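You operate a simulated robot arm through the tools that you are given. There is no shell and no other tool. Be economical: measure what you need, move in short steps, check, and stop when the job is done.

The job below is to be done with a simulated two-armed robot. You get a single attempt, and the scene is never put back.

TASK
Test the brown sensor on the trolley with its dial at SENSOR.
Fine: switch the trolley on, seat the sensor in the black panel, push the slider in, press the white button; leave it there.
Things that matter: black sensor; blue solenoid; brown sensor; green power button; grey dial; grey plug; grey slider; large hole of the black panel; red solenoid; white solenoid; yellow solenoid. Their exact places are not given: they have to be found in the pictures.

The check looks at the end state, three seconds after you hand in, the way a careful person would. Anything else that was tipped, shoved, dropped, spilled or broken makes it a failure.

THE ROBOT
Two 7-joint arms with fingered hands on one trunk, on a base that drives. Base frame: it is fixed to the floor where the robot stands at the start and does not move with it; the origin is under the middle of the robot, x ahead of it, y to its left, z up. Units: m, rad, N and s.
The left shoulder is at the start at [0.06, 0.166, 0.876], the right one opposite. With the tool pointing down near the work surface each hand reaches from about 0.1 to 0.8 m from the robot's upright axis, wherever it stands, measured 20 degrees to its own side. Places, roughly: black sensor, brown sensor [-2.5, 2.5, 1]; blue solenoid [-2.5, 2.5, 1]; green power button [-2.2, 1.9, 1]; grey dial [-2.3, 1.9, 1]; grey plug (3x3x5 cm) [-2.3, 2, 1]; grey slider [-2.4, 2, 1]; large hole of the black panel [-2.4, 2.1, 1]; red solenoid [-2.5, 2.5, 1]; white solenoid [-2.5, 2.5, 1]; yellow solenoid [-2.5, 2.5, 1]. Payload 5 kg a hand.
Tool frame (each hand has its own): the origin (TCP) lies between the finger pads and is the grasp point; the fingertips stand 0.032 m ahead of it; z points along the fingers, y is the line along which they close. Largest opening 0.16 m; the body of the gripper starts 0.089 m behind the TCP. The gripper is a hand of 3 fingers: y runs from the thumb to the fingers, the wrist lies at [0, 0, -0.267] in the tool frame, and closing takes about 1.5 s.
Orientation is told as [roll, pitch, yaw] about the base's x, y, z axes, in that order, counted from this pose: with the fingers straight down and closing along the base's y, the tool's x points along the base's -x, its y along +y and its z along -z.

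THE INTERFACE
- The arms move only by the tool drive_tool. It takes "left_targets", "right_targets" or both (then of equal length, played together; a hand with none holds still); each is text: rows parted by semicolons, each of 7 numbers parted by spaces: the turn, a rotation vector about the tool's x, y, z in rad, then the shift along the tool's x, y, z in m, then the gripper command, from -1 (shut) to 1 (fully open), values between in proportion. In form: ax ay az tx ty tz hand; .... A call has 1 to 12 rows; each row shifts and turns the commanded pose from where the row before left it, along the tool's axes as they then stand. A row lasts 0.2 s, in which the tool goes at most 0.05 m and 0.15 rad; a call with a longer step from one row to the next is refused whole, and so is a gripper value outside its range. Where a pose cannot be reached the arm comes as near as it can. A force on the tool above 40 N (or 10 N above the force at the start of the call, whichever is more), or a blocked arm, ends the call early, and 0.2 s more pass. Each finger travels about 0.045 m/s and halts on what it meets, pressing with about 31 N; the grip force reading is that of the motor and also rises with nothing between the fingers. The clock runs only during rows and for 0.2 s after the last one: add rows that do not move to give the fingers time. The reply holds the time, the measured pose of the TCP, the force on the tool along the base axes, the opening and the grip force, in the units named above and with some noise, with the torque about the TCP (base axes, N m) and any sound that the robot's microphone picked up, and new pictures: "show" is both (left out), scene, wrist or none (wrist: the cameras of the hands that moved).
- Cameras (640 x 400 px; columns grow to the right, rows downward): "scene" is now at [0.0581, 0.0109, 1.5326]; the picture's right is [0.12, -0.99, 0.00], its down [-0.57, -0.07, -0.82] and it looks along [0.82, 0.10, -0.57] (base axes); focal length 295 px, centre (320, 200). "left" rides on the left gripper at [-0.065, -0.004, -0.116] in its tool frame; the picture's right is [0.06, -1.00, 0.00], its down [0.87, 0.05, -0.49] and it looks along [0.49, 0.03, 0.87] (tool axes); focal length 261 px, centre (320, 200). "right" rides on the right gripper at [0.065, -0.004, -0.116] in its tool frame; the picture's right is [0.06, 1.00, 0.00], its down [-0.87, 0.05, -0.49] and it looks along [-0.49, 0.03, 0.87] (tool axes); focal length 261 px, centre (320, 200).
- slide_trunk(by): slides the trunk up (or, below 0, down) by that many m; the arms and the scene camera ride with it, the base frame stays. It gives what a move gives, with no picture.
- base_move(legs): drives the robot by 1 to 6 legs, each [ahead, turn to the left] in m and rad, along the robot's own axes; the way and the turn of a leg run together, so that a leg with both is an arc; at most 1.5 m and 3.142 rad a leg. The arms and the cameras ride along, it lands a little off, and it stops where it bumps. It gives what a move gives, and a new picture of the scene camera.
- grasp_type(shape, hand): the hand has 3 fingers and takes this shape, open, in about a second: jaw (thumb against the fingers, like two jaws); tri (thumb and two fingers); tip (a fingertip pinch); poke (one finger out to press); point (the index stretched); flat (the hand flat); cup (the hand cupped); fist (a fist). The gripper value then closes the fingers along that shape, each until it touches; the sizes above hold for jaw. It gives what a move gives, with no picture.
- turn_head(pan, tilt): turns the head with the scene camera to pan (to the left, within 1.501 rad either way) and tilt (down, from -0.506 to 1.204), counted from straight ahead of the robot. It gives what a move gives, and a new picture of the scene camera.
- measure_at(camera, pixels): for up to 12 pixels [column, row] of the newest picture of that camera ("zoom" is the newest enlarged one), the place [x, y, z] in the base frame of the surface seen there, good to about 0.003 m. No time passes.
- enlarge(camera, box): a new picture of the part [left, top, right, bottom] of that camera's present view, enlarged. No time passes.
- job_done(): hands the job in; it is judged then, once.

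Keep the steps short. Do not move on a guess: measure, check each grasp and each placing, and mend mistakes. In all there are 90 turns and 274 pictures (those below and enlarged ones count). Leave the grippers open and the arms clear of the work at the hand-in unless told otherwise, and finish with a single line.

The tools are called as name(argument=value, ...) on one line, values as JSON. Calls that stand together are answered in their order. drive_tool: Moves the arms, as the interface text tells. Its arguments: {"type":"object","properties":{"left_targets":{"type":"string"},"right_targets":{"type":"string"},"show":{"type":"string","enum":["both","scene","wrist","none"]}},"required":[]} The other tools are called the same way: slide_trunk (by) slides the trunk up or down; grasp_type (shape, hand) gives the hand a shape; base_move (legs) drives the base; turn_head (pan, tilt) turns the head that bears the scene camera; measure_at (camera, pixels) gives the place of the surface under pixels of a picture; enlarge (camera, box) takes an enlarged picture of a part of a camera's view; job_done () hands the job in.

At the start:

```text
time: 0.0
left_tool_pos: [0.5442, 0.2367, 1.1666]
left_tool_rot: [0.001, 0.0, 0.001]
left_wrist_force: [-0.2, 0.5, -0.3]
left_wrist_torque: [0.01, 0.0, 0.03]
left_opening: 0.1598
left_grasp_force: 0.1
left_shape: jaw
right_tool_pos: [0.5346, -0.2517, 1.1801]
right_tool_rot: [0.0, -0.001, 0.0]
right_wrist_force: [0.5, 1.1, 0.2]
right_wrist_torque: [0.01, -0.01, -0.01]
right_opening: 0.1599
right_grasp_force: 0.0
right_shape: jaw
trunk travel left (down, up): [-0.425, 0.165]
robot x, y, heading: [-0.0017, 0.0013, -0.0]
head pan, tilt: [0.119, 0.607]
```

scene: 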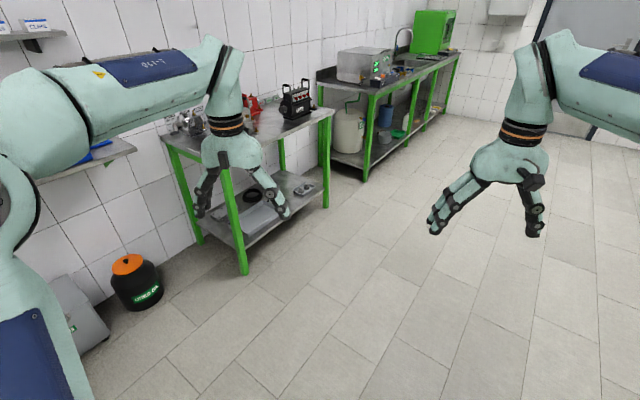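
right: 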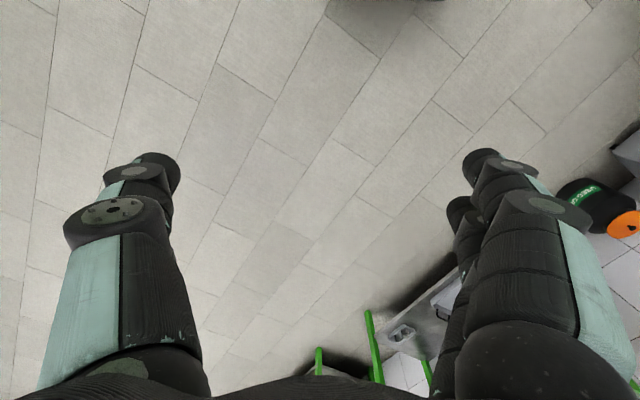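
left: 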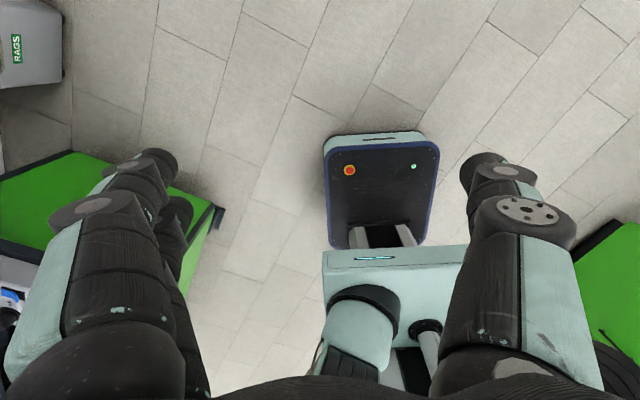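

The trolley lies behind me on the left, so I look left first.

turn_head(pan=1.5, tilt=0.4)

```text
time: 1.5
left_tool_pos: [0.5445, 0.2368, 1.1664]
left_tool_rot: [0.0, 0.0, 0.001]
left_wrist_force: [0.0, -0.3, 0.6]
left_wrist_torque: [0.02, -0.01, -0.02]
left_opening: 0.1599
left_grasp_force: 0.1
left_shape: jaw
right_tool_pos: [0.5337, -0.2502, 1.1789]
right_tool_rot: [0.001, 0.001, 0.002]
right_wrist_force: [-0.2, 0.1, -0.3]
right_wrist_torque: [0.0, 0.02, -0.02]
right_opening: 0.16
right_grasp_force: 0.0
right_shape: jaw
trunk travel left (down, up): [-0.425, 0.165]
robot x, y, heading: [0.0012, -0.0003, 0.002]
head pan, tilt: [1.499, 0.4]
```

scene: 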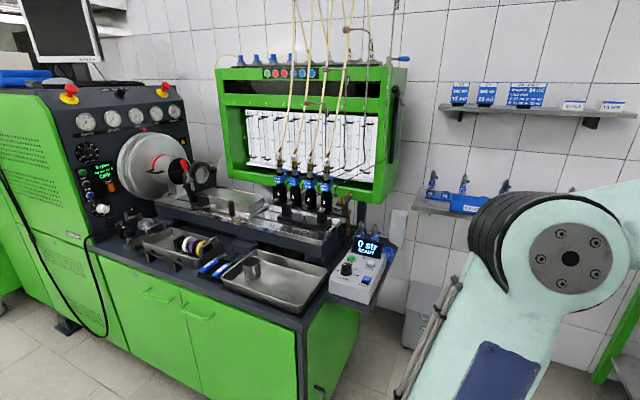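

A test bench stands to my left. I measure its edges before I turn in place.

measure_at(camera="scene", pixels=[[303, 320], [350, 300], [90, 240], [20, 300], [365, 275], [430, 370], [10, 180]])

base_move(legs=[[0, 1.0]])

```text
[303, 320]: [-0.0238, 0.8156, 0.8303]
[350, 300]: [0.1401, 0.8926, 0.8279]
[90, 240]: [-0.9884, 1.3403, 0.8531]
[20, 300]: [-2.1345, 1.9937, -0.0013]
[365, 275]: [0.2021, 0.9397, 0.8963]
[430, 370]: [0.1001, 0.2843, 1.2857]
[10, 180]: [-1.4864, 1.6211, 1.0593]
```

```text
time: 4.6
left_tool_pos: [0.0852, 0.5879, 1.1667]
left_tool_rot: [-0.001, 0.0, 1.016]
left_wrist_force: [0.1, 0.3, -0.4]
left_wrist_torque: [0.0, 0.0, -0.02]
left_opening: 0.1597
left_grasp_force: 0.1
left_shape: jaw
right_tool_pos: [0.4952, 0.3218, 1.179]
right_tool_rot: [0.0, 0.002, 1.016]
right_wrist_force: [0.3, 0.3, 0.7]
right_wrist_torque: [0.0, 0.0, 0.0]
right_opening: 0.1599
right_grasp_force: 0.1
right_shape: jaw
trunk travel left (down, up): [-0.425, 0.165]
robot x, y, heading: [-0.0005, 0.0027, 1.018]
head pan, tilt: [1.499, 0.4]
```

scene: 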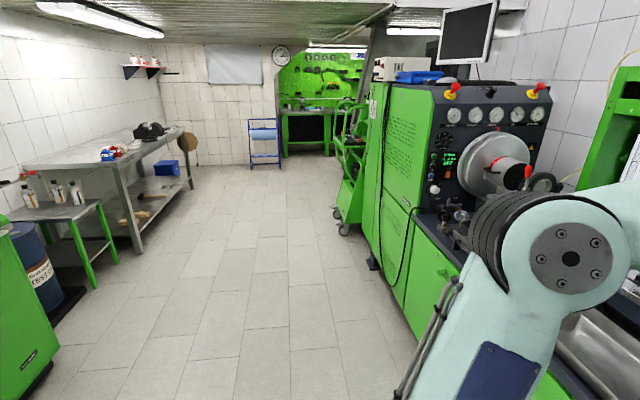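

Corridor is free. I turn to run parallel with the bench front (heading about 2.62).

base_move(legs=[[0, 1.62]])

turn_head(pan=-0.1, tilt=0.4)

```text
time: 9.0
left_tool_pos: [-0.5872, 0.0759, 1.1673]
left_tool_rot: [0.001, 0.0, 2.603]
left_wrist_force: [0.5, -0.2, 0.4]
left_wrist_torque: [0.03, 0.0, 0.02]
left_opening: 0.1598
left_grasp_force: 0.0
left_shape: jaw
right_tool_pos: [-0.3305, 0.49, 1.1795]
right_tool_rot: [0.0, -0.002, 2.602]
right_wrist_force: [-0.2, -0.3, 0.3]
right_wrist_torque: [-0.02, -0.01, 0.0]
right_opening: 0.1598
right_grasp_force: 0.1
right_shape: jaw
trunk travel left (down, up): [-0.425, 0.165]
robot x, y, heading: [-0.0036, 0.0013, 2.604]
head pan, tilt: [1.499, 0.4]
```

scene: 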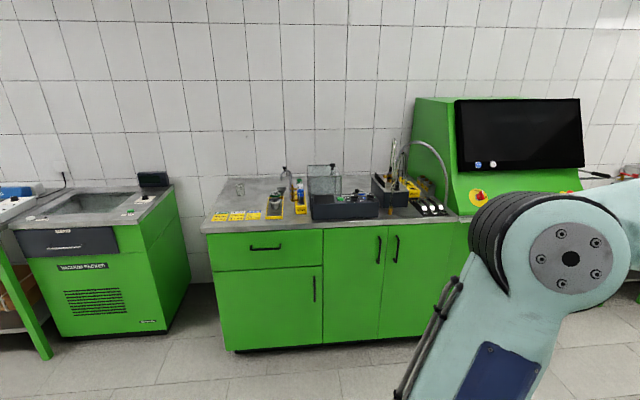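

```text
time: 10.6
left_tool_pos: [-0.5882, 0.0765, 1.1676]
left_tool_rot: [0.001, 0.0, 2.602]
left_wrist_force: [0.2, -0.2, 0.5]
left_wrist_torque: [-0.01, 0.0, 0.01]
left_opening: 0.1601
left_grasp_force: 0.1
left_shape: jaw
right_tool_pos: [-0.3295, 0.4891, 1.1791]
right_tool_rot: [-0.002, 0.0, 2.601]
right_wrist_force: [-0.3, -0.1, 0.3]
right_wrist_torque: [0.0, 0.01, 0.04]
right_opening: 0.1597
right_grasp_force: 0.0
right_shape: jaw
trunk travel left (down, up): [-0.425, 0.165]
robot x, y, heading: [-0.0016, -0.0022, 2.599]
head pan, tilt: [-0.099, 0.4]
```

scene: 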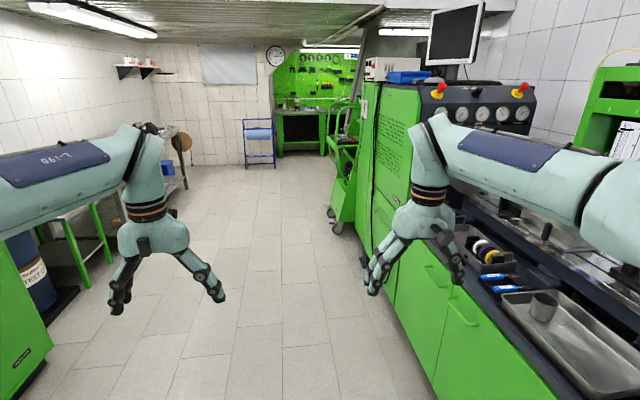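

The right elbow sticks out to the side, so I measure its reach and the machine's front before I drive.

measure_at(camera="scene", pixels=[[600, 200], [540, 150], [412, 200], [425, 92], [345, 215], [340, 150], [385, 130], [365, 200], [30, 180], [130, 160], [20, 330], [340, 228]])

```text
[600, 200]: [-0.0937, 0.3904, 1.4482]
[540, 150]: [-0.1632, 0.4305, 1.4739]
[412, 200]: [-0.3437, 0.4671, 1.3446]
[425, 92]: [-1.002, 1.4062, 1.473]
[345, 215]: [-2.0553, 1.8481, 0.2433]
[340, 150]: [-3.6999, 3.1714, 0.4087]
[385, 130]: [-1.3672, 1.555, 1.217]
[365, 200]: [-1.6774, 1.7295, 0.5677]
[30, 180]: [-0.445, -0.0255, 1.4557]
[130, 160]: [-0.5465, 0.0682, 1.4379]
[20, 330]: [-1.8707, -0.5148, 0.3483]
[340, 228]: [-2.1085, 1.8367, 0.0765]
```

Clear on both sides. I drive 1.3 m ahead, then look at the trolley.

base_move(legs=[[1.3, 0]])

turn_head(pan=-0.5, tilt=0.4)

```text
time: 17.2
left_tool_pos: [-1.7123, 0.764, 1.1674]
left_tool_rot: [0.001, -0.001, 2.594]
left_wrist_force: [-0.5, -0.3, 0.5]
left_wrist_torque: [0.0, 0.0, -0.01]
left_opening: 0.1598
left_grasp_force: 0.1
left_shape: jaw
right_tool_pos: [-1.4501, 1.1742, 1.18]
right_tool_rot: [0.0, 0.0, 2.592]
right_wrist_force: [0.2, -0.8, -0.1]
right_wrist_torque: [0.0, -0.02, 0.01]
right_opening: 0.16
right_grasp_force: 0.0
right_shape: jaw
trunk travel left (down, up): [-0.425, 0.165]
robot x, y, heading: [-1.1267, 0.6841, 2.598]
head pan, tilt: [-0.099, 0.4]
```

scene: 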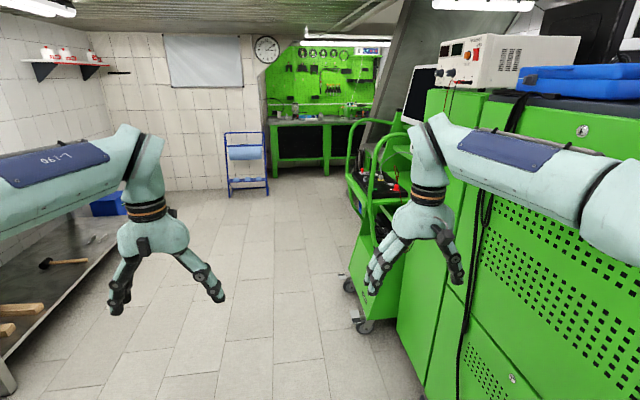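

```text
time: 18.1
left_tool_pos: [-1.7119, 0.7648, 1.1666]
left_tool_rot: [0.0, 0.001, 2.591]
left_wrist_force: [0.7, 0.3, 0.2]
left_wrist_torque: [-0.01, 0.0, 0.04]
left_opening: 0.1601
left_grasp_force: 0.0
left_shape: jaw
right_tool_pos: [-1.449, 1.1746, 1.1798]
right_tool_rot: [-0.001, -0.002, 2.592]
right_wrist_force: [0.5, -0.9, -0.3]
right_wrist_torque: [0.01, -0.01, 0.01]
right_opening: 0.1599
right_grasp_force: 0.1
right_shape: jaw
trunk travel left (down, up): [-0.425, 0.165]
robot x, y, heading: [-1.1213, 0.6808, 2.595]
head pan, tilt: [-0.499, 0.4]
```

scene: 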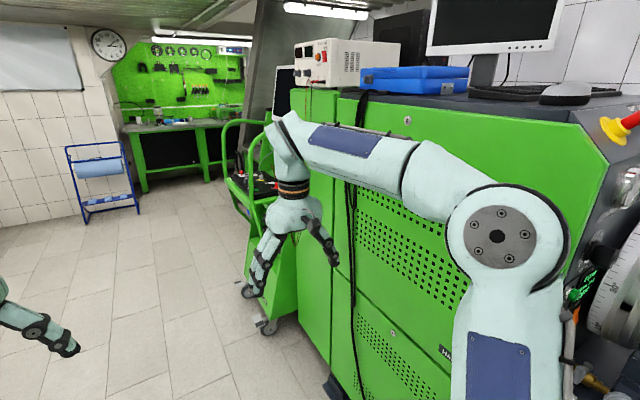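

The trolley (green, with a tubular handle) stands beyond the cabinet. I measure it to plan the next drive.

measure_at(camera="scene", pixels=[[225, 140], [256, 165], [265, 130], [240, 195], [267, 325], [248, 290], [262, 195], [310, 300], [265, 185], [241, 212]])

enlarge(camera="scene", box=[200, 80, 360, 240])

```text
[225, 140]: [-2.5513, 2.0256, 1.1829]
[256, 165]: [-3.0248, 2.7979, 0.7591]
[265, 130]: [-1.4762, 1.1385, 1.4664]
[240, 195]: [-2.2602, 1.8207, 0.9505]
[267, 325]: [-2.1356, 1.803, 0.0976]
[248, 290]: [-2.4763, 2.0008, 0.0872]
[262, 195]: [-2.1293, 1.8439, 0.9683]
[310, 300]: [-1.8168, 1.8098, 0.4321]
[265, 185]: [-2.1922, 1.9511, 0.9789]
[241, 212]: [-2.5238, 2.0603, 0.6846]
```

```text
2.50 times, centred on (280, 160) of scene
```

zoom: 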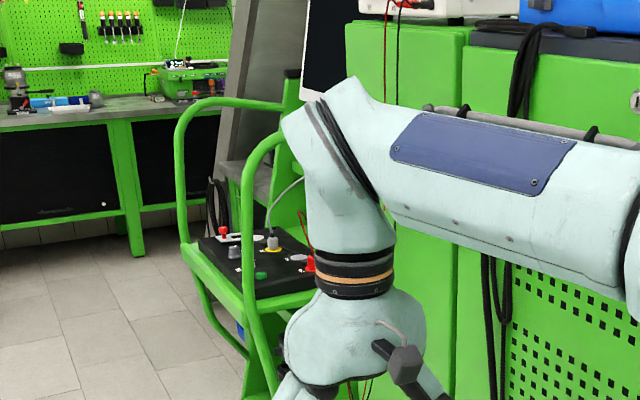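

The trolley front runs from about (-2.13, 1.80) to (-2.55, 2.03). I drive to about (-2.70, 1.25), 0.75 m in front of it.

base_move(legs=[[0, 0.2], [0.84, 0], [0.84, 0]])

```text
time: 27.4
left_tool_pos: [-3.2874, 1.2003, 1.1673]
left_tool_rot: [0.0, 0.0, 2.799]
left_wrist_force: [0.0, -0.2, 0.8]
left_wrist_torque: [0.0, 0.01, -0.02]
left_opening: 0.1599
left_grasp_force: 0.0
left_shape: jaw
right_tool_pos: [-3.1137, 1.6554, 1.1788]
right_tool_rot: [0.001, 0.001, 2.799]
right_wrist_force: [-0.2, 0.1, -0.2]
right_wrist_torque: [-0.04, -0.01, -0.02]
right_opening: 0.1599
right_grasp_force: 0.0
right_shape: jaw
trunk travel left (down, up): [-0.425, 0.165]
robot x, y, heading: [-2.6919, 1.2417, 2.802]
head pan, tilt: [-0.499, 0.4]
```

scene: 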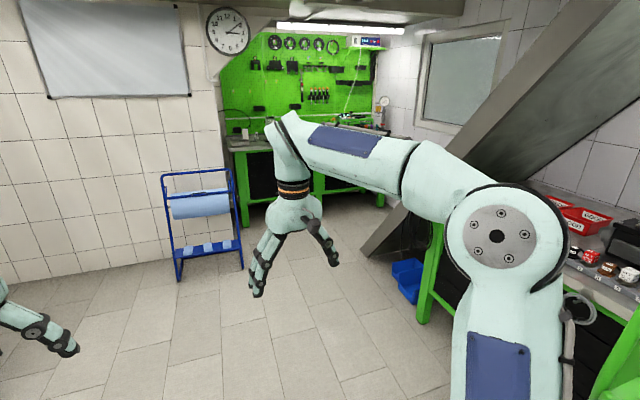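

Now I turn to face the trolley (heading about 1.07) and look down at it.

base_move(legs=[[0, -1.73]])

turn_head(pan=0.0, tilt=0.6)

```text
time: 32.1
left_tool_pos: [-2.6436, 1.8319, 1.1683]
left_tool_rot: [0.0, -0.001, 1.075]
left_wrist_force: [-0.1, 0.2, -0.1]
left_wrist_torque: [0.01, 0.01, -0.01]
left_opening: 0.1597
left_grasp_force: 0.1
left_shape: jaw
right_tool_pos: [-2.2204, 1.5917, 1.179]
right_tool_rot: [-0.001, 0.0, 1.075]
right_wrist_force: [0.0, 0.7, -0.2]
right_wrist_torque: [-0.02, 0.0, -0.03]
right_opening: 0.1597
right_grasp_force: 0.1
right_shape: jaw
trunk travel left (down, up): [-0.425, 0.165]
robot x, y, heading: [-2.6956, 1.2416, 1.076]
head pan, tilt: [-0.499, 0.4]
```

scene: 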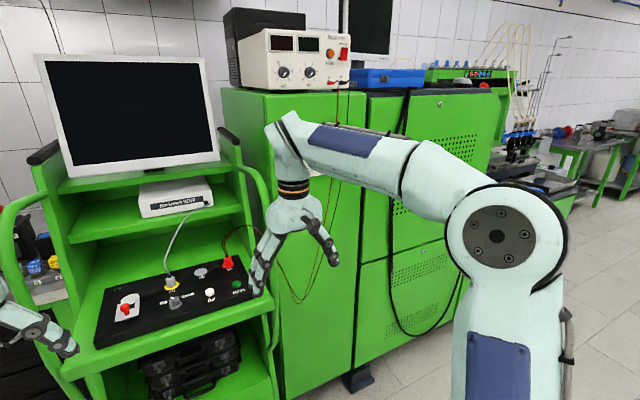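

```text
time: 33.0
left_tool_pos: [-2.645, 1.8324, 1.1671]
left_tool_rot: [0.001, 0.0, 1.075]
left_wrist_force: [0.4, -0.4, -0.1]
left_wrist_torque: [0.01, -0.03, -0.01]
left_opening: 0.16
left_grasp_force: 0.0
left_shape: jaw
right_tool_pos: [-2.2197, 1.5919, 1.1797]
right_tool_rot: [0.001, 0.0, 1.074]
right_wrist_force: [-0.1, -0.2, 0.1]
right_wrist_torque: [0.0, -0.02, 0.0]
right_opening: 0.1601
right_grasp_force: 0.0
right_shape: jaw
trunk travel left (down, up): [-0.425, 0.165]
robot x, y, heading: [-2.6934, 1.2422, 1.075]
head pan, tilt: [0.0, 0.6]
```

scene: 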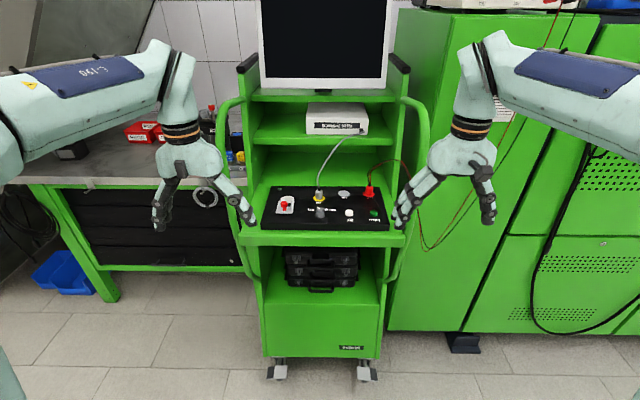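

Facing the trolley squarely. I enlarge its panel and the bench to the left, where the sensors should be.

enlarge(camera="scene", box=[230, 160, 420, 250])

measure_at(camera="zoom", pixels=[[180, 155], [292, 150], [300, 185], [398, 185], [478, 182], [380, 115], [465, 105], [160, 230], [530, 235], [120, 275], [580, 265], [300, 130]])

enlarge(camera="scene", box=[80, 90, 260, 210])

```text
3.37 times, centred on (325, 205) of scene
```

zoom: 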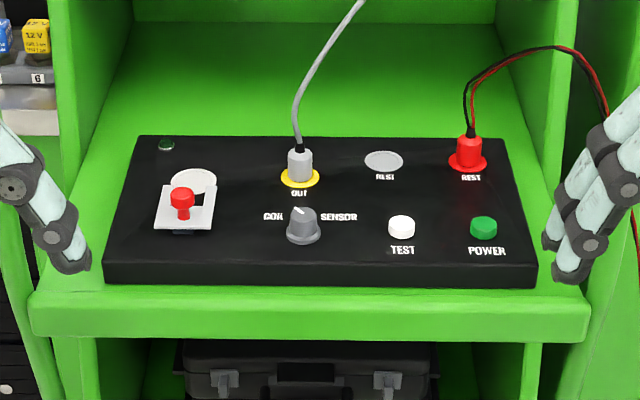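

```text
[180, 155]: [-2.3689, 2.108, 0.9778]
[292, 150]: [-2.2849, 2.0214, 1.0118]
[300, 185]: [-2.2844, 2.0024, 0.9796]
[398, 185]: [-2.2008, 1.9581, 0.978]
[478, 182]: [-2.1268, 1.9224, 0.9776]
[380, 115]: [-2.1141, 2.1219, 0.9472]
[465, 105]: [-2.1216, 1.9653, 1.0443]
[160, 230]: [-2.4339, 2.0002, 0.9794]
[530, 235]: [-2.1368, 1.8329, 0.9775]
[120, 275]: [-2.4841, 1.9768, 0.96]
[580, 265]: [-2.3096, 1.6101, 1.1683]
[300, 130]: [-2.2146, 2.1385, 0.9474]
```

```text
3.33 times, centred on (170, 150) of scene
```

zoom: 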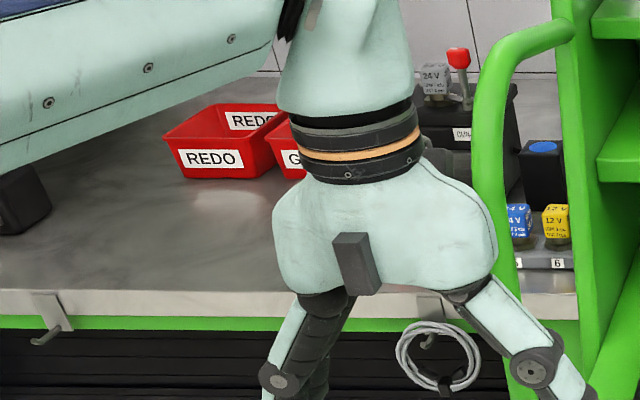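

The panel is clear: slider at left, dial between COIL and SENSOR, white TEST, green POWER. The sensors hide behind my left hand. I turn left to see the bench.

base_move(legs=[[-0.1, 0], [0, 0.6]])

turn_head(pan=-0.2, tilt=0.5)

```text
time: 35.9
left_tool_pos: [-3.0409, 1.6652, 1.167]
left_tool_rot: [0.0, 0.0, 1.688]
left_wrist_force: [0.5, -0.5, 0.1]
left_wrist_torque: [-0.01, -0.03, 0.0]
left_opening: 0.16
left_grasp_force: 0.1
left_shape: jaw
right_tool_pos: [-2.5568, 1.713, 1.1788]
right_tool_rot: [0.001, 0.0, 1.685]
right_wrist_force: [-1.4, -0.6, 0.2]
right_wrist_torque: [-0.01, 0.0, 0.01]
right_opening: 0.1598
right_grasp_force: 0.0
right_shape: jaw
trunk travel left (down, up): [-0.425, 0.165]
robot x, y, heading: [-2.7439, 1.1512, 1.687]
head pan, tilt: [0.0, 0.6]
```

scene: 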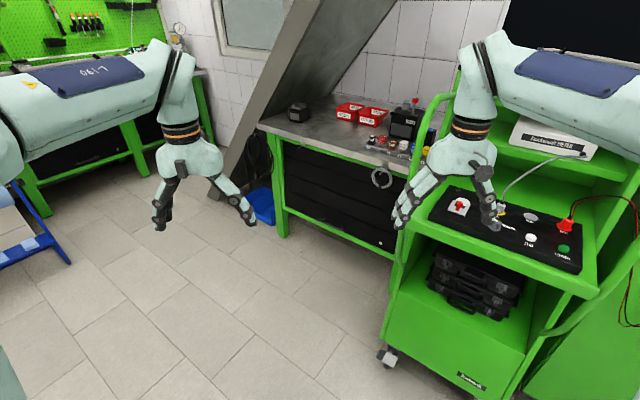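

```text
time: 36.6
left_tool_pos: [-3.0397, 1.6666, 1.1676]
left_tool_rot: [0.002, -0.001, 1.688]
left_wrist_force: [-0.5, 0.6, -0.1]
left_wrist_torque: [0.0, -0.04, 0.01]
left_opening: 0.16
left_grasp_force: 0.2
left_shape: jaw
right_tool_pos: [-2.5561, 1.7127, 1.1804]
right_tool_rot: [-0.001, -0.001, 1.687]
right_wrist_force: [-0.4, -0.9, 0.3]
right_wrist_torque: [0.0, 0.01, 0.0]
right_opening: 0.1596
right_grasp_force: 0.1
right_shape: jaw
trunk travel left (down, up): [-0.425, 0.165]
robot x, y, heading: [-2.7409, 1.1539, 1.687]
head pan, tilt: [-0.201, 0.499]
```

scene: 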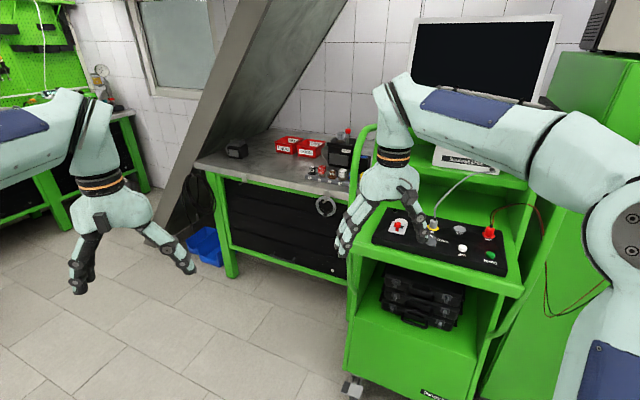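

enlarge(camera="scene", box=[270, 115, 400, 215])

measure_at(camera="zoom", pixels=[[180, 285], [215, 300], [260, 265], [330, 270], [370, 300], [480, 180], [300, 330], [100, 200]])

measure_at(camera="scene", pixels=[[197, 163], [345, 193], [230, 270], [270, 130], [235, 150], [358, 127], [330, 270]])

```text
4.00 times, centred on (335, 165) of scene
```

zoom: 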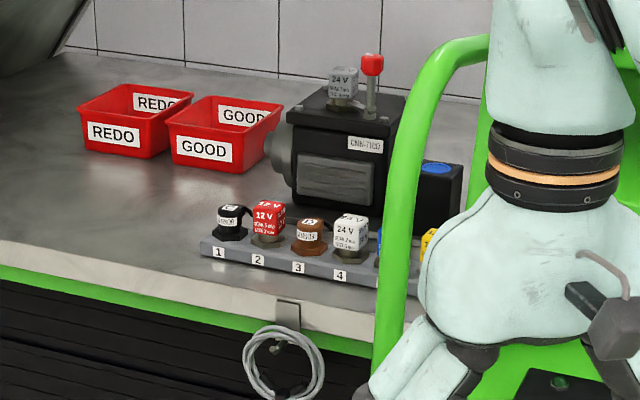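

```text
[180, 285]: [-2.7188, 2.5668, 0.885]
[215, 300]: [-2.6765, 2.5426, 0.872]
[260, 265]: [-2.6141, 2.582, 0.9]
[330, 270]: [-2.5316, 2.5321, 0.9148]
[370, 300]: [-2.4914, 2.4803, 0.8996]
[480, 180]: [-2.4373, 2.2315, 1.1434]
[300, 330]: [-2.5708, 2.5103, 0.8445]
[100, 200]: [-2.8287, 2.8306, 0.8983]
```

```text
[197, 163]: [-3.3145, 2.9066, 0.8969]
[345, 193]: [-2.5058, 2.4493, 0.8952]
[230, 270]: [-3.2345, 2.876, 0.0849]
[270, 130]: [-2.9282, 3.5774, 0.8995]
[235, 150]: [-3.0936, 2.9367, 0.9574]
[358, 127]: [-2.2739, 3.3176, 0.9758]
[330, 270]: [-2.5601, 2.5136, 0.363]
```

I read rack slots: 1 black sensor, 2 red, 3 brown sensor at about (-2.57, 2.55), 4 white. First the panel: I raise the trunk so that the hands clear the handles, then drive close to the trolley front.

slide_trunk(by=0.16)

base_move(legs=[[0, -0.5], [0.46, 0], [0, -0.115]])

turn_head(pan=-0.1, tilt=0.85)

```text
time: 38.4
left_tool_pos: [-3.0405, 1.6651, 1.3281]
left_tool_rot: [0.0, 0.0, 1.687]
left_wrist_force: [0.0, -0.4, 0.8]
left_wrist_torque: [0.0, 0.02, -0.01]
left_opening: 0.1599
left_grasp_force: 0.1
left_shape: jaw
right_tool_pos: [-2.5559, 1.7122, 1.3387]
right_tool_rot: [0.0, 0.001, 1.684]
right_wrist_force: [0.6, 0.4, 0.4]
right_wrist_torque: [-0.01, -0.03, 0.0]
right_opening: 0.1599
right_grasp_force: 0.0
right_shape: jaw
trunk travel left (down, up): [-0.585, 0.005]
robot x, y, heading: [-2.7424, 1.1531, 1.682]
head pan, tilt: [-0.201, 0.499]
```

```text
time: 43.2
left_tool_pos: [-2.5212, 2.1662, 1.3277]
left_tool_rot: [0.002, -0.002, 1.071]
left_wrist_force: [0.1, -0.6, -0.1]
left_wrist_torque: [0.03, 0.05, -0.01]
left_opening: 0.16
left_grasp_force: 0.2
left_shape: jaw
right_tool_pos: [-2.0976, 1.9239, 1.3392]
right_tool_rot: [0.003, -0.001, 1.072]
right_wrist_force: [0.8, 0.1, -0.5]
right_wrist_torque: [0.01, 0.07, -0.01]
right_opening: 0.1599
right_grasp_force: 0.1
right_shape: jaw
trunk travel left (down, up): [-0.585, 0.005]
robot x, y, heading: [-2.5766, 1.576, 1.071]
head pan, tilt: [-0.201, 0.499]
```

scene: 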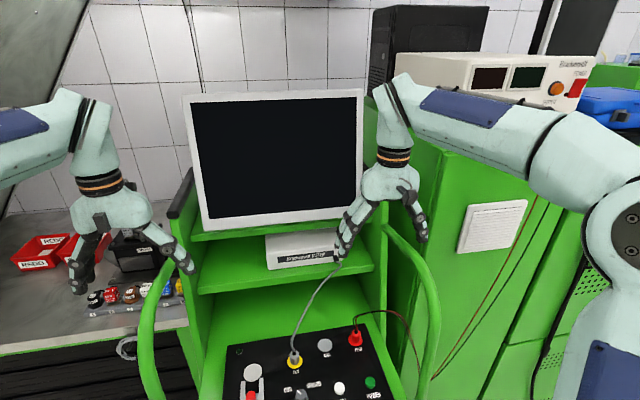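

```text
time: 44.0
left_tool_pos: [-2.5227, 2.1653, 1.3275]
left_tool_rot: [0.002, 0.0, 1.071]
left_wrist_force: [-0.1, 0.2, 0.0]
left_wrist_torque: [-0.02, 0.01, 0.02]
left_opening: 0.1598
left_grasp_force: 0.1
left_shape: jaw
right_tool_pos: [-2.0978, 1.9227, 1.3411]
right_tool_rot: [0.001, 0.001, 1.071]
right_wrist_force: [0.0, -0.3, -0.1]
right_wrist_torque: [-0.01, -0.01, 0.02]
right_opening: 0.1599
right_grasp_force: 0.1
right_shape: jaw
trunk travel left (down, up): [-0.585, 0.005]
robot x, y, heading: [-2.5791, 1.5752, 1.074]
head pan, tilt: [-0.099, 0.85]
```

scene: 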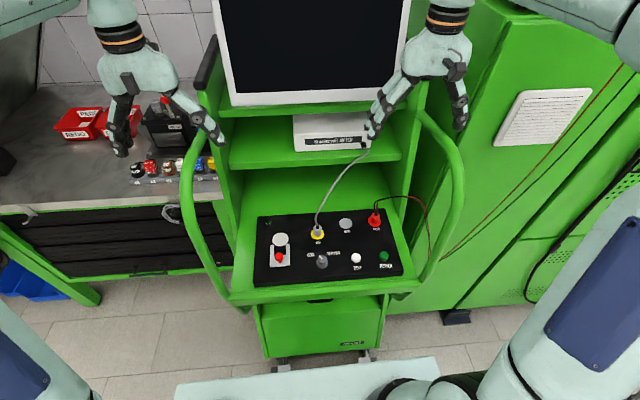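

Excellent view. I enlarge the panel and the rack and measure everything.

enlarge(camera="scene", box=[120, 150, 225, 190])

measure_at(camera="zoom", pixels=[[108, 115], [195, 100], [292, 98], [385, 95], [470, 95], [280, 150], [295, 70], [455, 120]])

enlarge(camera="scene", box=[240, 200, 416, 310])

measure_at(camera="scene", pixels=[[280, 257], [280, 240], [279, 263], [321, 262], [356, 258], [384, 256], [318, 228], [264, 230], [255, 282], [402, 272], [463, 170], [376, 218]])

```text
6.10 times, centred on (172, 170) of scene
```

zoom: 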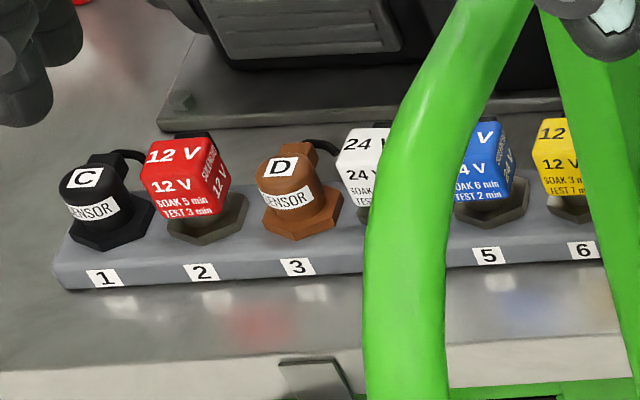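

```text
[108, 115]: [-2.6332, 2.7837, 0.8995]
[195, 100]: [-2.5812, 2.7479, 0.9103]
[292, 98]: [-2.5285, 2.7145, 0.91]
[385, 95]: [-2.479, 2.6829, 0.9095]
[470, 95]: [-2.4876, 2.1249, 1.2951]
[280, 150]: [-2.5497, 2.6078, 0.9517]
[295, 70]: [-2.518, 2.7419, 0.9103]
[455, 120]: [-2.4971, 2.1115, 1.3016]
```

```text
3.64 times, centred on (328, 255) of scene
```

zoom: 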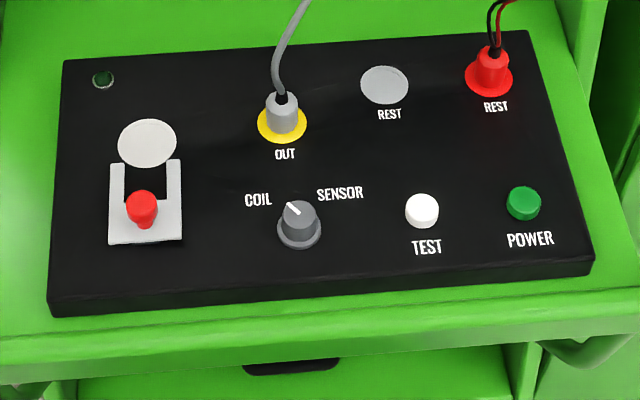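

```text
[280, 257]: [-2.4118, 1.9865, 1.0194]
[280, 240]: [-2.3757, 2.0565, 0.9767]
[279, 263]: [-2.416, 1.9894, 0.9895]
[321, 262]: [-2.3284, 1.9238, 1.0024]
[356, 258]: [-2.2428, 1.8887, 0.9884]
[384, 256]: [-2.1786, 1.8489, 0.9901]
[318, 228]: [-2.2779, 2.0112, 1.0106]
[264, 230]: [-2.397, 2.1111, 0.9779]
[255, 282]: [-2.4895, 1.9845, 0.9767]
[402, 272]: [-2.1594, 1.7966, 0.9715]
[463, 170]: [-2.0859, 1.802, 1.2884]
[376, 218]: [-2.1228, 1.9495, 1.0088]
```

The handle tops reach z 1.29, near both hands. The dial points at COIL, so it must be turned to SENSOR. I first raise the left hand and draw it left/back away from the handle, and bring the right hand over the panel middle.

drive_tool(left_targets="0 0 0 0 0 -0.04 1;0 0 0 0 0 -0.04 1;0 0 0 0.04 0.03 0 1;0 0 0 0.05 0 0 1;0 0 0 0.05 0 0 1;0 0 0 0.05 0 0 1", right_targets="0 0 0 0 0.04 0 1;0 0 0 0 0.04 0 1;0 0 0 0.03 0 0 1;0 0 0 0.03 0 0 1;0 0 0 0 0 0 1;0 0 0 0 0 0 1", show="none")

grasp_type(hand="right", shape="poke")

drive_tool(right_targets="0 0 0 0 0 0 -1;0 0 0 0 0 0 -1;0 0 0 0 0 0 -1;0 0 0 0 0 0 -1;0 0 0 0 0 0 -1;0 0 0 0 0 0 -1;0 0 0 0 0 0 -1;0 0 0 0 0 0 -1")

```text
time: 45.4
left_tool_pos: [-2.642, 2.0139, 1.4114]
left_tool_rot: [0.001, 0.001, 1.072]
left_wrist_force: [0.3, 0.1, -0.7]
left_wrist_torque: [0.06, 0.0, 0.03]
left_opening: 0.1598
left_grasp_force: 0.1
left_shape: jaw
right_tool_pos: [-2.2001, 1.9104, 1.3401]
right_tool_rot: [0.0, -0.001, 1.071]
right_wrist_force: [-0.8, -0.3, 0.7]
right_wrist_torque: [0.06, 0.0, 0.02]
right_opening: 0.1598
right_grasp_force: 0.0
right_shape: jaw
trunk travel left (down, up): [-0.585, 0.005]
robot x, y, heading: [-2.5736, 1.5781, 1.071]
head pan, tilt: [-0.099, 0.85]
```

```text
time: 46.3
left_tool_pos: [-2.6406, 2.0163, 1.4098]
left_tool_rot: [-0.001, 0.0, 1.072]
left_wrist_force: [-0.8, -0.3, 0.1]
left_wrist_torque: [0.02, -0.02, 0.02]
left_opening: 0.1598
left_grasp_force: 0.0
left_shape: jaw
right_tool_pos: [-2.1999, 1.9127, 1.3394]
right_tool_rot: [-0.001, 0.0, 1.071]
right_wrist_force: [0.3, -0.4, -0.3]
right_wrist_torque: [-0.01, 0.01, 0.01]
right_opening: 0.0001
right_grasp_force: 0.1
right_shape: poke
trunk travel left (down, up): [-0.585, 0.005]
robot x, y, heading: [-2.5742, 1.5763, 1.068]
head pan, tilt: [-0.099, 0.85]
```

```text
time: 48.1
left_tool_pos: [-2.6411, 2.0154, 1.4104]
left_tool_rot: [0.001, 0.001, 1.071]
left_wrist_force: [0.6, -0.4, 0.4]
left_wrist_torque: [-0.01, 0.03, -0.02]
left_opening: 0.1599
left_grasp_force: 0.0
left_shape: jaw
right_tool_pos: [-2.1992, 1.912, 1.3397]
right_tool_rot: [0.001, 0.001, 1.071]
right_wrist_force: [-0.1, 0.0, 0.5]
right_wrist_torque: [0.02, 0.0, 0.01]
right_opening: 0.0
right_grasp_force: 0.1
right_shape: poke
trunk travel left (down, up): [-0.585, 0.005]
robot x, y, heading: [-2.5731, 1.5755, 1.075]
head pan, tilt: [-0.099, 0.85]
```

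scene: 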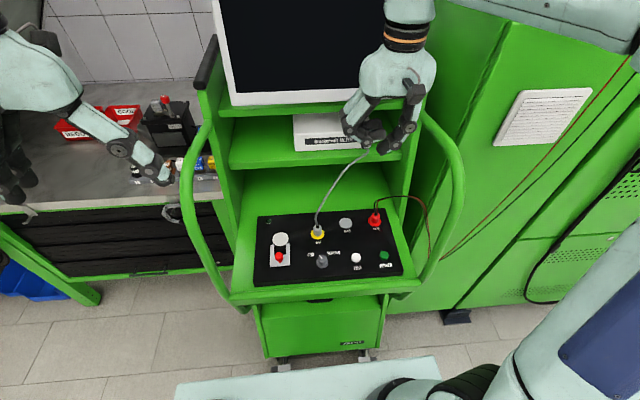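
right: 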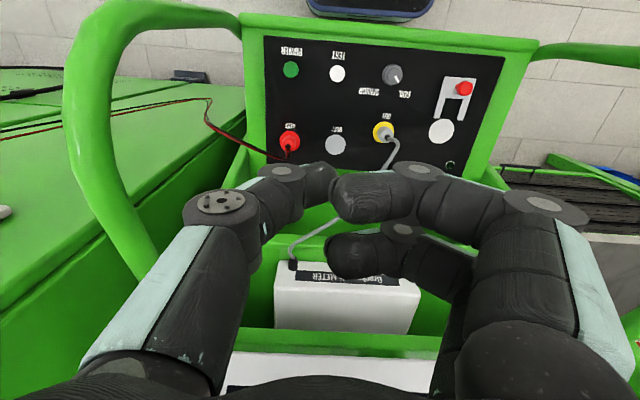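

With the value -1 the fingers are curled; I open along the shape to see the poke pose.

drive_tool(right_targets="0 0 0 0 0 0 1;0 0 0 0 0 0 1;0 0 0 0 0 0 1;0 0 0 0 0 0 1;0 0 0 0 0 0 1;0 0 0 0 0 0 1", show="wrist")

enlarge(camera="scene", box=[330, 20, 470, 170])

```text
time: 49.5
left_tool_pos: [-2.6413, 2.0162, 1.4099]
left_tool_rot: [0.002, 0.0, 1.072]
left_wrist_force: [-0.3, -0.9, -0.3]
left_wrist_torque: [-0.04, 0.0, -0.03]
left_opening: 0.16
left_grasp_force: 0.0
left_shape: jaw
right_tool_pos: [-2.2011, 1.9117, 1.34]
right_tool_rot: [0.0, 0.0, 1.073]
right_wrist_force: [0.3, 0.3, -0.3]
right_wrist_torque: [0.02, -0.01, 0.0]
right_opening: 0.0
right_grasp_force: 0.0
right_shape: poke
trunk travel left (down, up): [-0.585, 0.005]
robot x, y, heading: [-2.5733, 1.5759, 1.069]
head pan, tilt: [-0.099, 0.85]
```

right: 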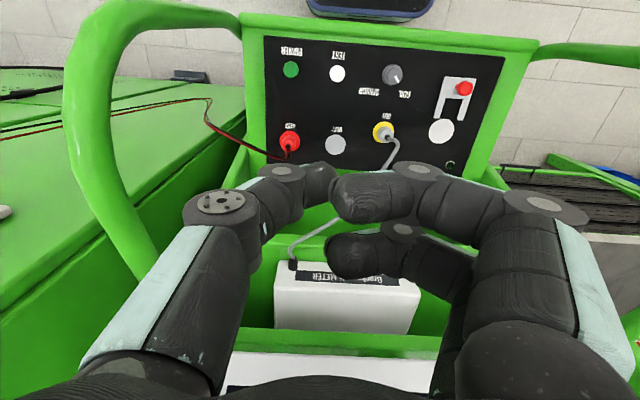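

```text
2.67 times, centred on (400, 95) of scene
```

zoom: 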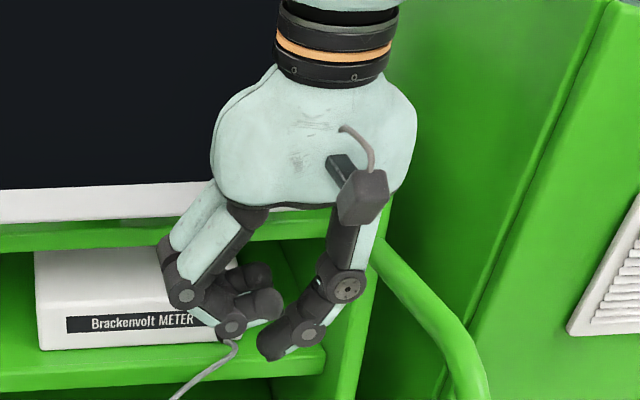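

Here the thumb is the lowest and does the pressing. I measure its tip against the TCP.

measure_at(camera="zoom", pixels=[[270, 350], [278, 345], [300, 335], [265, 305], [232, 330]])

measure_at(camera="right", pixels=[[318, 180], [325, 190], [350, 195], [365, 205], [345, 250], [360, 185], [291, 69], [337, 73], [392, 75], [440, 130], [464, 88], [336, 145]])

```text
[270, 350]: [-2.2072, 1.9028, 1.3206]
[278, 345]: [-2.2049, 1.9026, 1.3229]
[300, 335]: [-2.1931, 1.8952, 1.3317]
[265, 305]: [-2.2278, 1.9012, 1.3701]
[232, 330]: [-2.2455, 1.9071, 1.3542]
```

```text
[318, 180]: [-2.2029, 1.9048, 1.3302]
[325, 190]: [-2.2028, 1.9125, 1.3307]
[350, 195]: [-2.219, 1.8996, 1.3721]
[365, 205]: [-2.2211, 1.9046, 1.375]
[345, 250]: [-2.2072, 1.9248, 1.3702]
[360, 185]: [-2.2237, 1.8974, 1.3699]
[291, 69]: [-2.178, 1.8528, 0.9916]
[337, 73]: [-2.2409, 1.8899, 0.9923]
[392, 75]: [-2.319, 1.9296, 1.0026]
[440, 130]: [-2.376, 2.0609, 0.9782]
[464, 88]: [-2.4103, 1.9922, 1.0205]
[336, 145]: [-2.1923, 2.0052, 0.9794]
```

The thumb tip sits almost on the tool axis, about 0.025 m ahead of the TCP. Power button top is (-2.178, 1.852, 0.991). I check where shelf and handle are for palm clearance, and turn the hand 1.2 rad while moving over the button.

measure_at(camera="scene", pixels=[[330, 160], [260, 166], [330, 102], [400, 155], [455, 200], [440, 250], [425, 275], [425, 120], [448, 140], [395, 215]])

drive_tool(right_targets="0 0 0.133 0.02 -0.01 0 1;0 0 0.133 0.02 -0.01 0 1;0 0 0.133 0 0 0 1;0 0 0.133 0 0 0 1;0 0 0.133 0 0 0 1;0 0 0.133 0 0 0 1;0 0 0.133 0 0 0 1;0 0 0.133 0 0 0 1;0 0 0.133 0 0 0 1;0 0 0 0 0 0 1")

```text
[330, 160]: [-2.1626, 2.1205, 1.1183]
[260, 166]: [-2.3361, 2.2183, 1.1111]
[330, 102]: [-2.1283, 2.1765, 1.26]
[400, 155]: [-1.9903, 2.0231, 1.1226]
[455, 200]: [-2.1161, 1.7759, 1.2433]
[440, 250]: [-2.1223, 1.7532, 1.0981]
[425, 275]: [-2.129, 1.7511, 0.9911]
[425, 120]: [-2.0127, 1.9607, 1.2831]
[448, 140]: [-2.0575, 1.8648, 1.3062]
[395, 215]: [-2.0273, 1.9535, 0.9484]
```

```text
time: 51.7
left_tool_pos: [-2.6402, 2.0151, 1.4103]
left_tool_rot: [0.0, 0.001, 1.071]
left_wrist_force: [1.0, 0.0, 0.0]
left_wrist_torque: [0.02, -0.02, -0.03]
left_opening: 0.1597
left_grasp_force: 0.0
left_shape: jaw
right_tool_pos: [-2.2026, 1.866, 1.3397]
right_tool_rot: [0.001, 0.0, -0.129]
right_wrist_force: [0.0, 0.7, 0.4]
right_wrist_torque: [0.04, 0.02, 0.0]
right_opening: 0.0
right_grasp_force: 0.1
right_shape: poke
trunk travel left (down, up): [-0.585, 0.005]
robot x, y, heading: [-2.5755, 1.5723, 1.074]
head pan, tilt: [-0.099, 0.85]
```

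scene: 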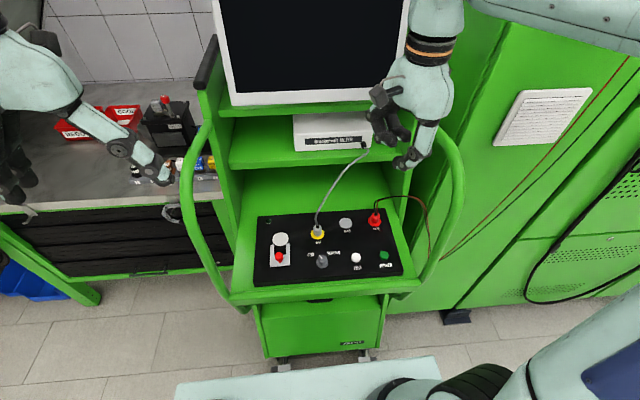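
right: 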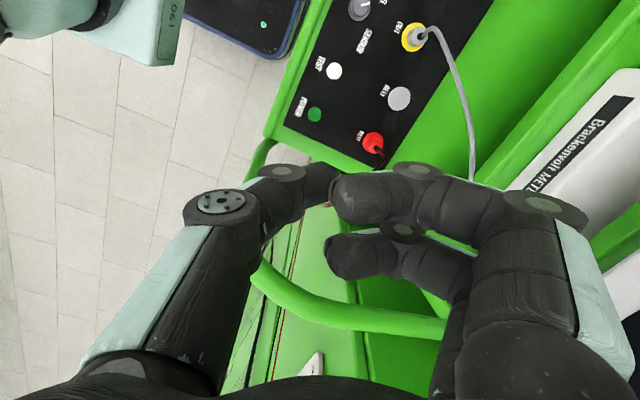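

Turn worked. Now I align over the power button and descend to about z 1.09.

drive_tool(right_targets="0 0 0 -0.026 -0.011 0 1;0 0 0 0 0 0.05 1;0 0 0 0 0 0.05 1;0 0 0 0 0 0.05 1;0 0 0 0 0 0.05 1;0 0 0 0 0 0.04 1")

enlarge(camera="scene", box=[300, 130, 480, 290])

```text
time: 53.1
left_tool_pos: [-2.6412, 2.0173, 1.4103]
left_tool_rot: [0.0, -0.001, 1.071]
left_wrist_force: [-0.3, -0.4, 0.4]
left_wrist_torque: [-0.02, 0.0, 0.01]
left_opening: 0.1597
left_grasp_force: 0.0
left_shape: jaw
right_tool_pos: [-2.1778, 1.8509, 1.0972]
right_tool_rot: [-0.001, 0.0, -0.124]
right_wrist_force: [0.1, 0.9, 0.5]
right_wrist_torque: [-0.01, -0.02, 0.01]
right_opening: 0.0
right_grasp_force: 0.0
right_shape: poke
trunk travel left (down, up): [-0.585, 0.005]
robot x, y, heading: [-2.5751, 1.576, 1.073]
head pan, tilt: [-0.099, 0.85]
```

scene: 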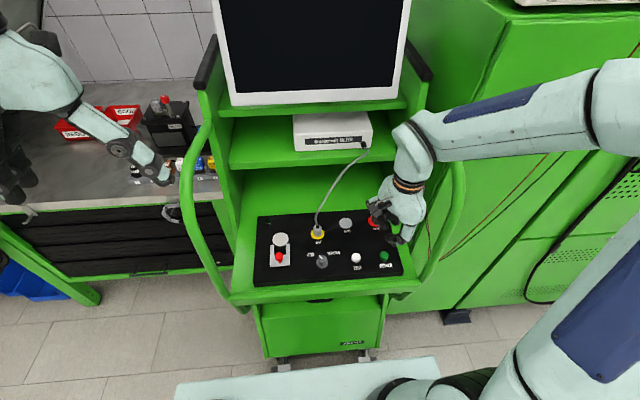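
right: 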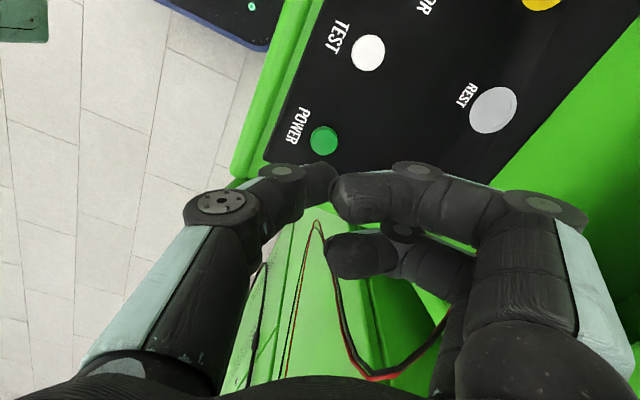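

```text
2.50 times, centred on (390, 210) of scene
```

zoom: 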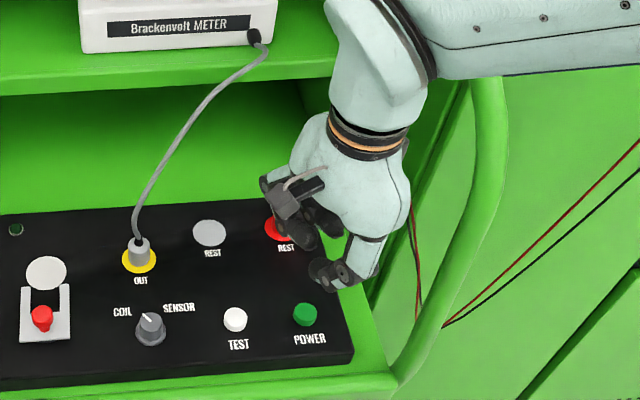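

The red/black cable passes near the hand. I measure it and the thumb tip before I go lower.

measure_at(camera="right", pixels=[[317, 224], [335, 290], [345, 335], [375, 376], [425, 345], [323, 140], [318, 185], [325, 195], [545, 205], [300, 290], [440, 325]])

measure_at(camera="zoom", pixels=[[318, 270], [300, 240], [275, 185], [335, 285], [415, 260], [412, 215]])

```text
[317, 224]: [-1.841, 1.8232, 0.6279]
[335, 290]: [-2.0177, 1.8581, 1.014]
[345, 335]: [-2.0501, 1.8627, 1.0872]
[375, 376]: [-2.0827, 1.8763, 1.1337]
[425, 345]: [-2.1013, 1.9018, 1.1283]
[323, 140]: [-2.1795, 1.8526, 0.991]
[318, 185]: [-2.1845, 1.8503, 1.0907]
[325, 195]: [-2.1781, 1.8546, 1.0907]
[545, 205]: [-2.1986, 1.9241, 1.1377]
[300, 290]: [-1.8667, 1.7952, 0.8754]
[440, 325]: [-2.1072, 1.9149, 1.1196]
```

```text
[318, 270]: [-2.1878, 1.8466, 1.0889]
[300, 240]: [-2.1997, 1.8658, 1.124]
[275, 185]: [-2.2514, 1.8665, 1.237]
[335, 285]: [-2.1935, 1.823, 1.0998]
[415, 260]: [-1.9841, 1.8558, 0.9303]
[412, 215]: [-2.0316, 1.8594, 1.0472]
```

Cable stays about 4 cm off the palm. The tip is centred over the button; I descend gently in small steps.

drive_tool(right_targets="0 0 0 0 0 0.04 1;0 0 0 0 0 0.02 1;0 0 0 0 0 0.005 1;0 0 0 0 0 0.005 1;0 0 0 0 0 0.005 1")

enlarge(camera="scene", box=[240, 190, 430, 300])

```text
time: 54.3
left_tool_pos: [-2.6397, 2.0163, 1.4113]
left_tool_rot: [0.001, 0.001, 1.072]
left_wrist_force: [0.1, 0.5, -0.7]
left_wrist_torque: [0.01, 0.02, 0.01]
left_opening: 0.1599
left_grasp_force: 0.0
left_shape: jaw
right_tool_pos: [-2.1781, 1.8519, 1.0239]
right_tool_rot: [0.0, -0.001, -0.124]
right_wrist_force: [-0.5, 0.2, 0.1]
right_wrist_torque: [-0.01, 0.0, 0.01]
right_opening: 0.0
right_grasp_force: 0.0
right_shape: poke
trunk travel left (down, up): [-0.585, 0.005]
robot x, y, heading: [-2.5737, 1.5756, 1.071]
head pan, tilt: [-0.099, 0.85]
```

scene: 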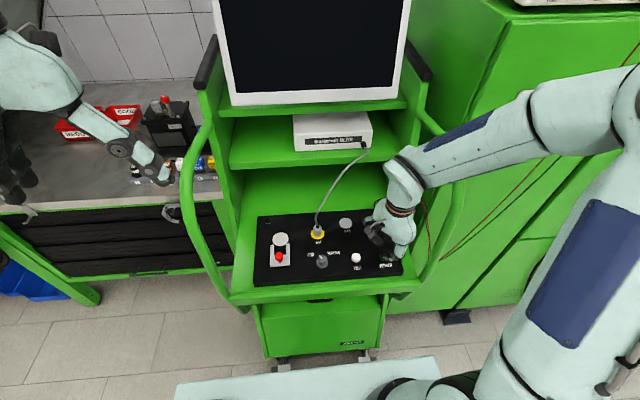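
right: 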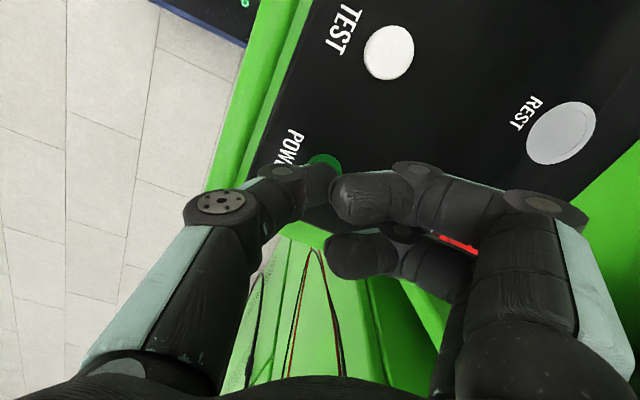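

```text
3.37 times, centred on (335, 245) of scene
```

zoom: 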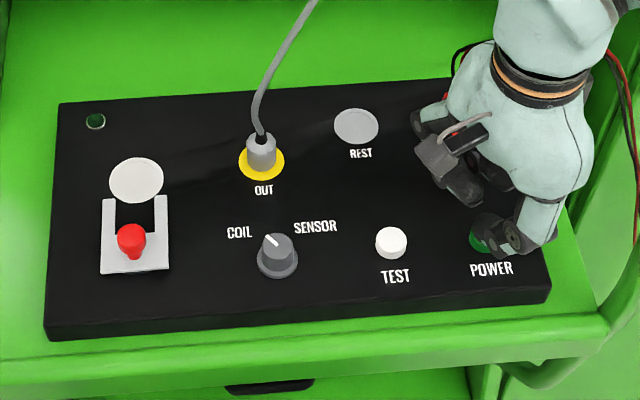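

No contact yet. I go on down in 4 mm steps.

drive_tool(right_targets="0 0 0 0 0 0.004 1;0 0 0 0 0 0.004 1;0 0 0 0 0 0.004 1;0 0 0 0 0 0.003 1", show="wrist")

enlarge(camera="scene", box=[240, 190, 430, 300])

```text
time: 55.4
left_tool_pos: [-2.6414, 2.0147, 1.4113]
left_tool_rot: [0.0, -0.004, 1.069]
left_wrist_force: [0.3, -0.3, -0.7]
left_wrist_torque: [0.01, 0.02, 0.03]
left_opening: 0.1598
left_grasp_force: 0.2
left_shape: jaw
right_tool_pos: [-2.1795, 1.8502, 1.0115]
right_tool_rot: [0.004, 0.0, -0.126]
right_wrist_force: [-2.1, -9.9, 34.4]
right_wrist_torque: [-0.07, -0.05, -0.04]
right_opening: 0.0
right_grasp_force: 0.0
right_shape: poke
trunk travel left (down, up): [-0.585, 0.005]
robot x, y, heading: [-2.5737, 1.5726, 1.064]
head pan, tilt: [-0.099, 0.85]
heard: click
stopped in row 4 (right hand): the force on the tool passed its limit at 41 N (the readings are from after the stop); the commanded pose is now the measured one
```

right: 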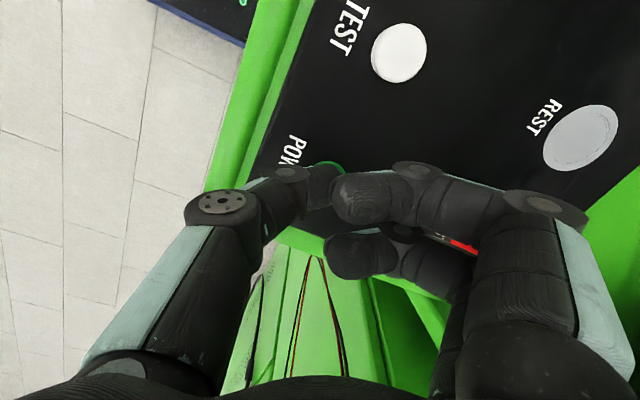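

```text
3.37 times, centred on (335, 245) of scene
```

zoom: 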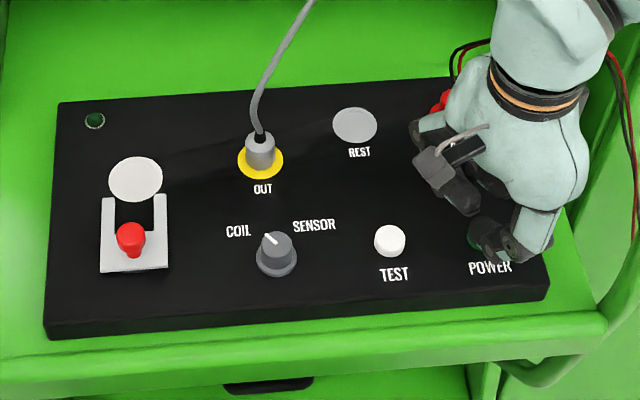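

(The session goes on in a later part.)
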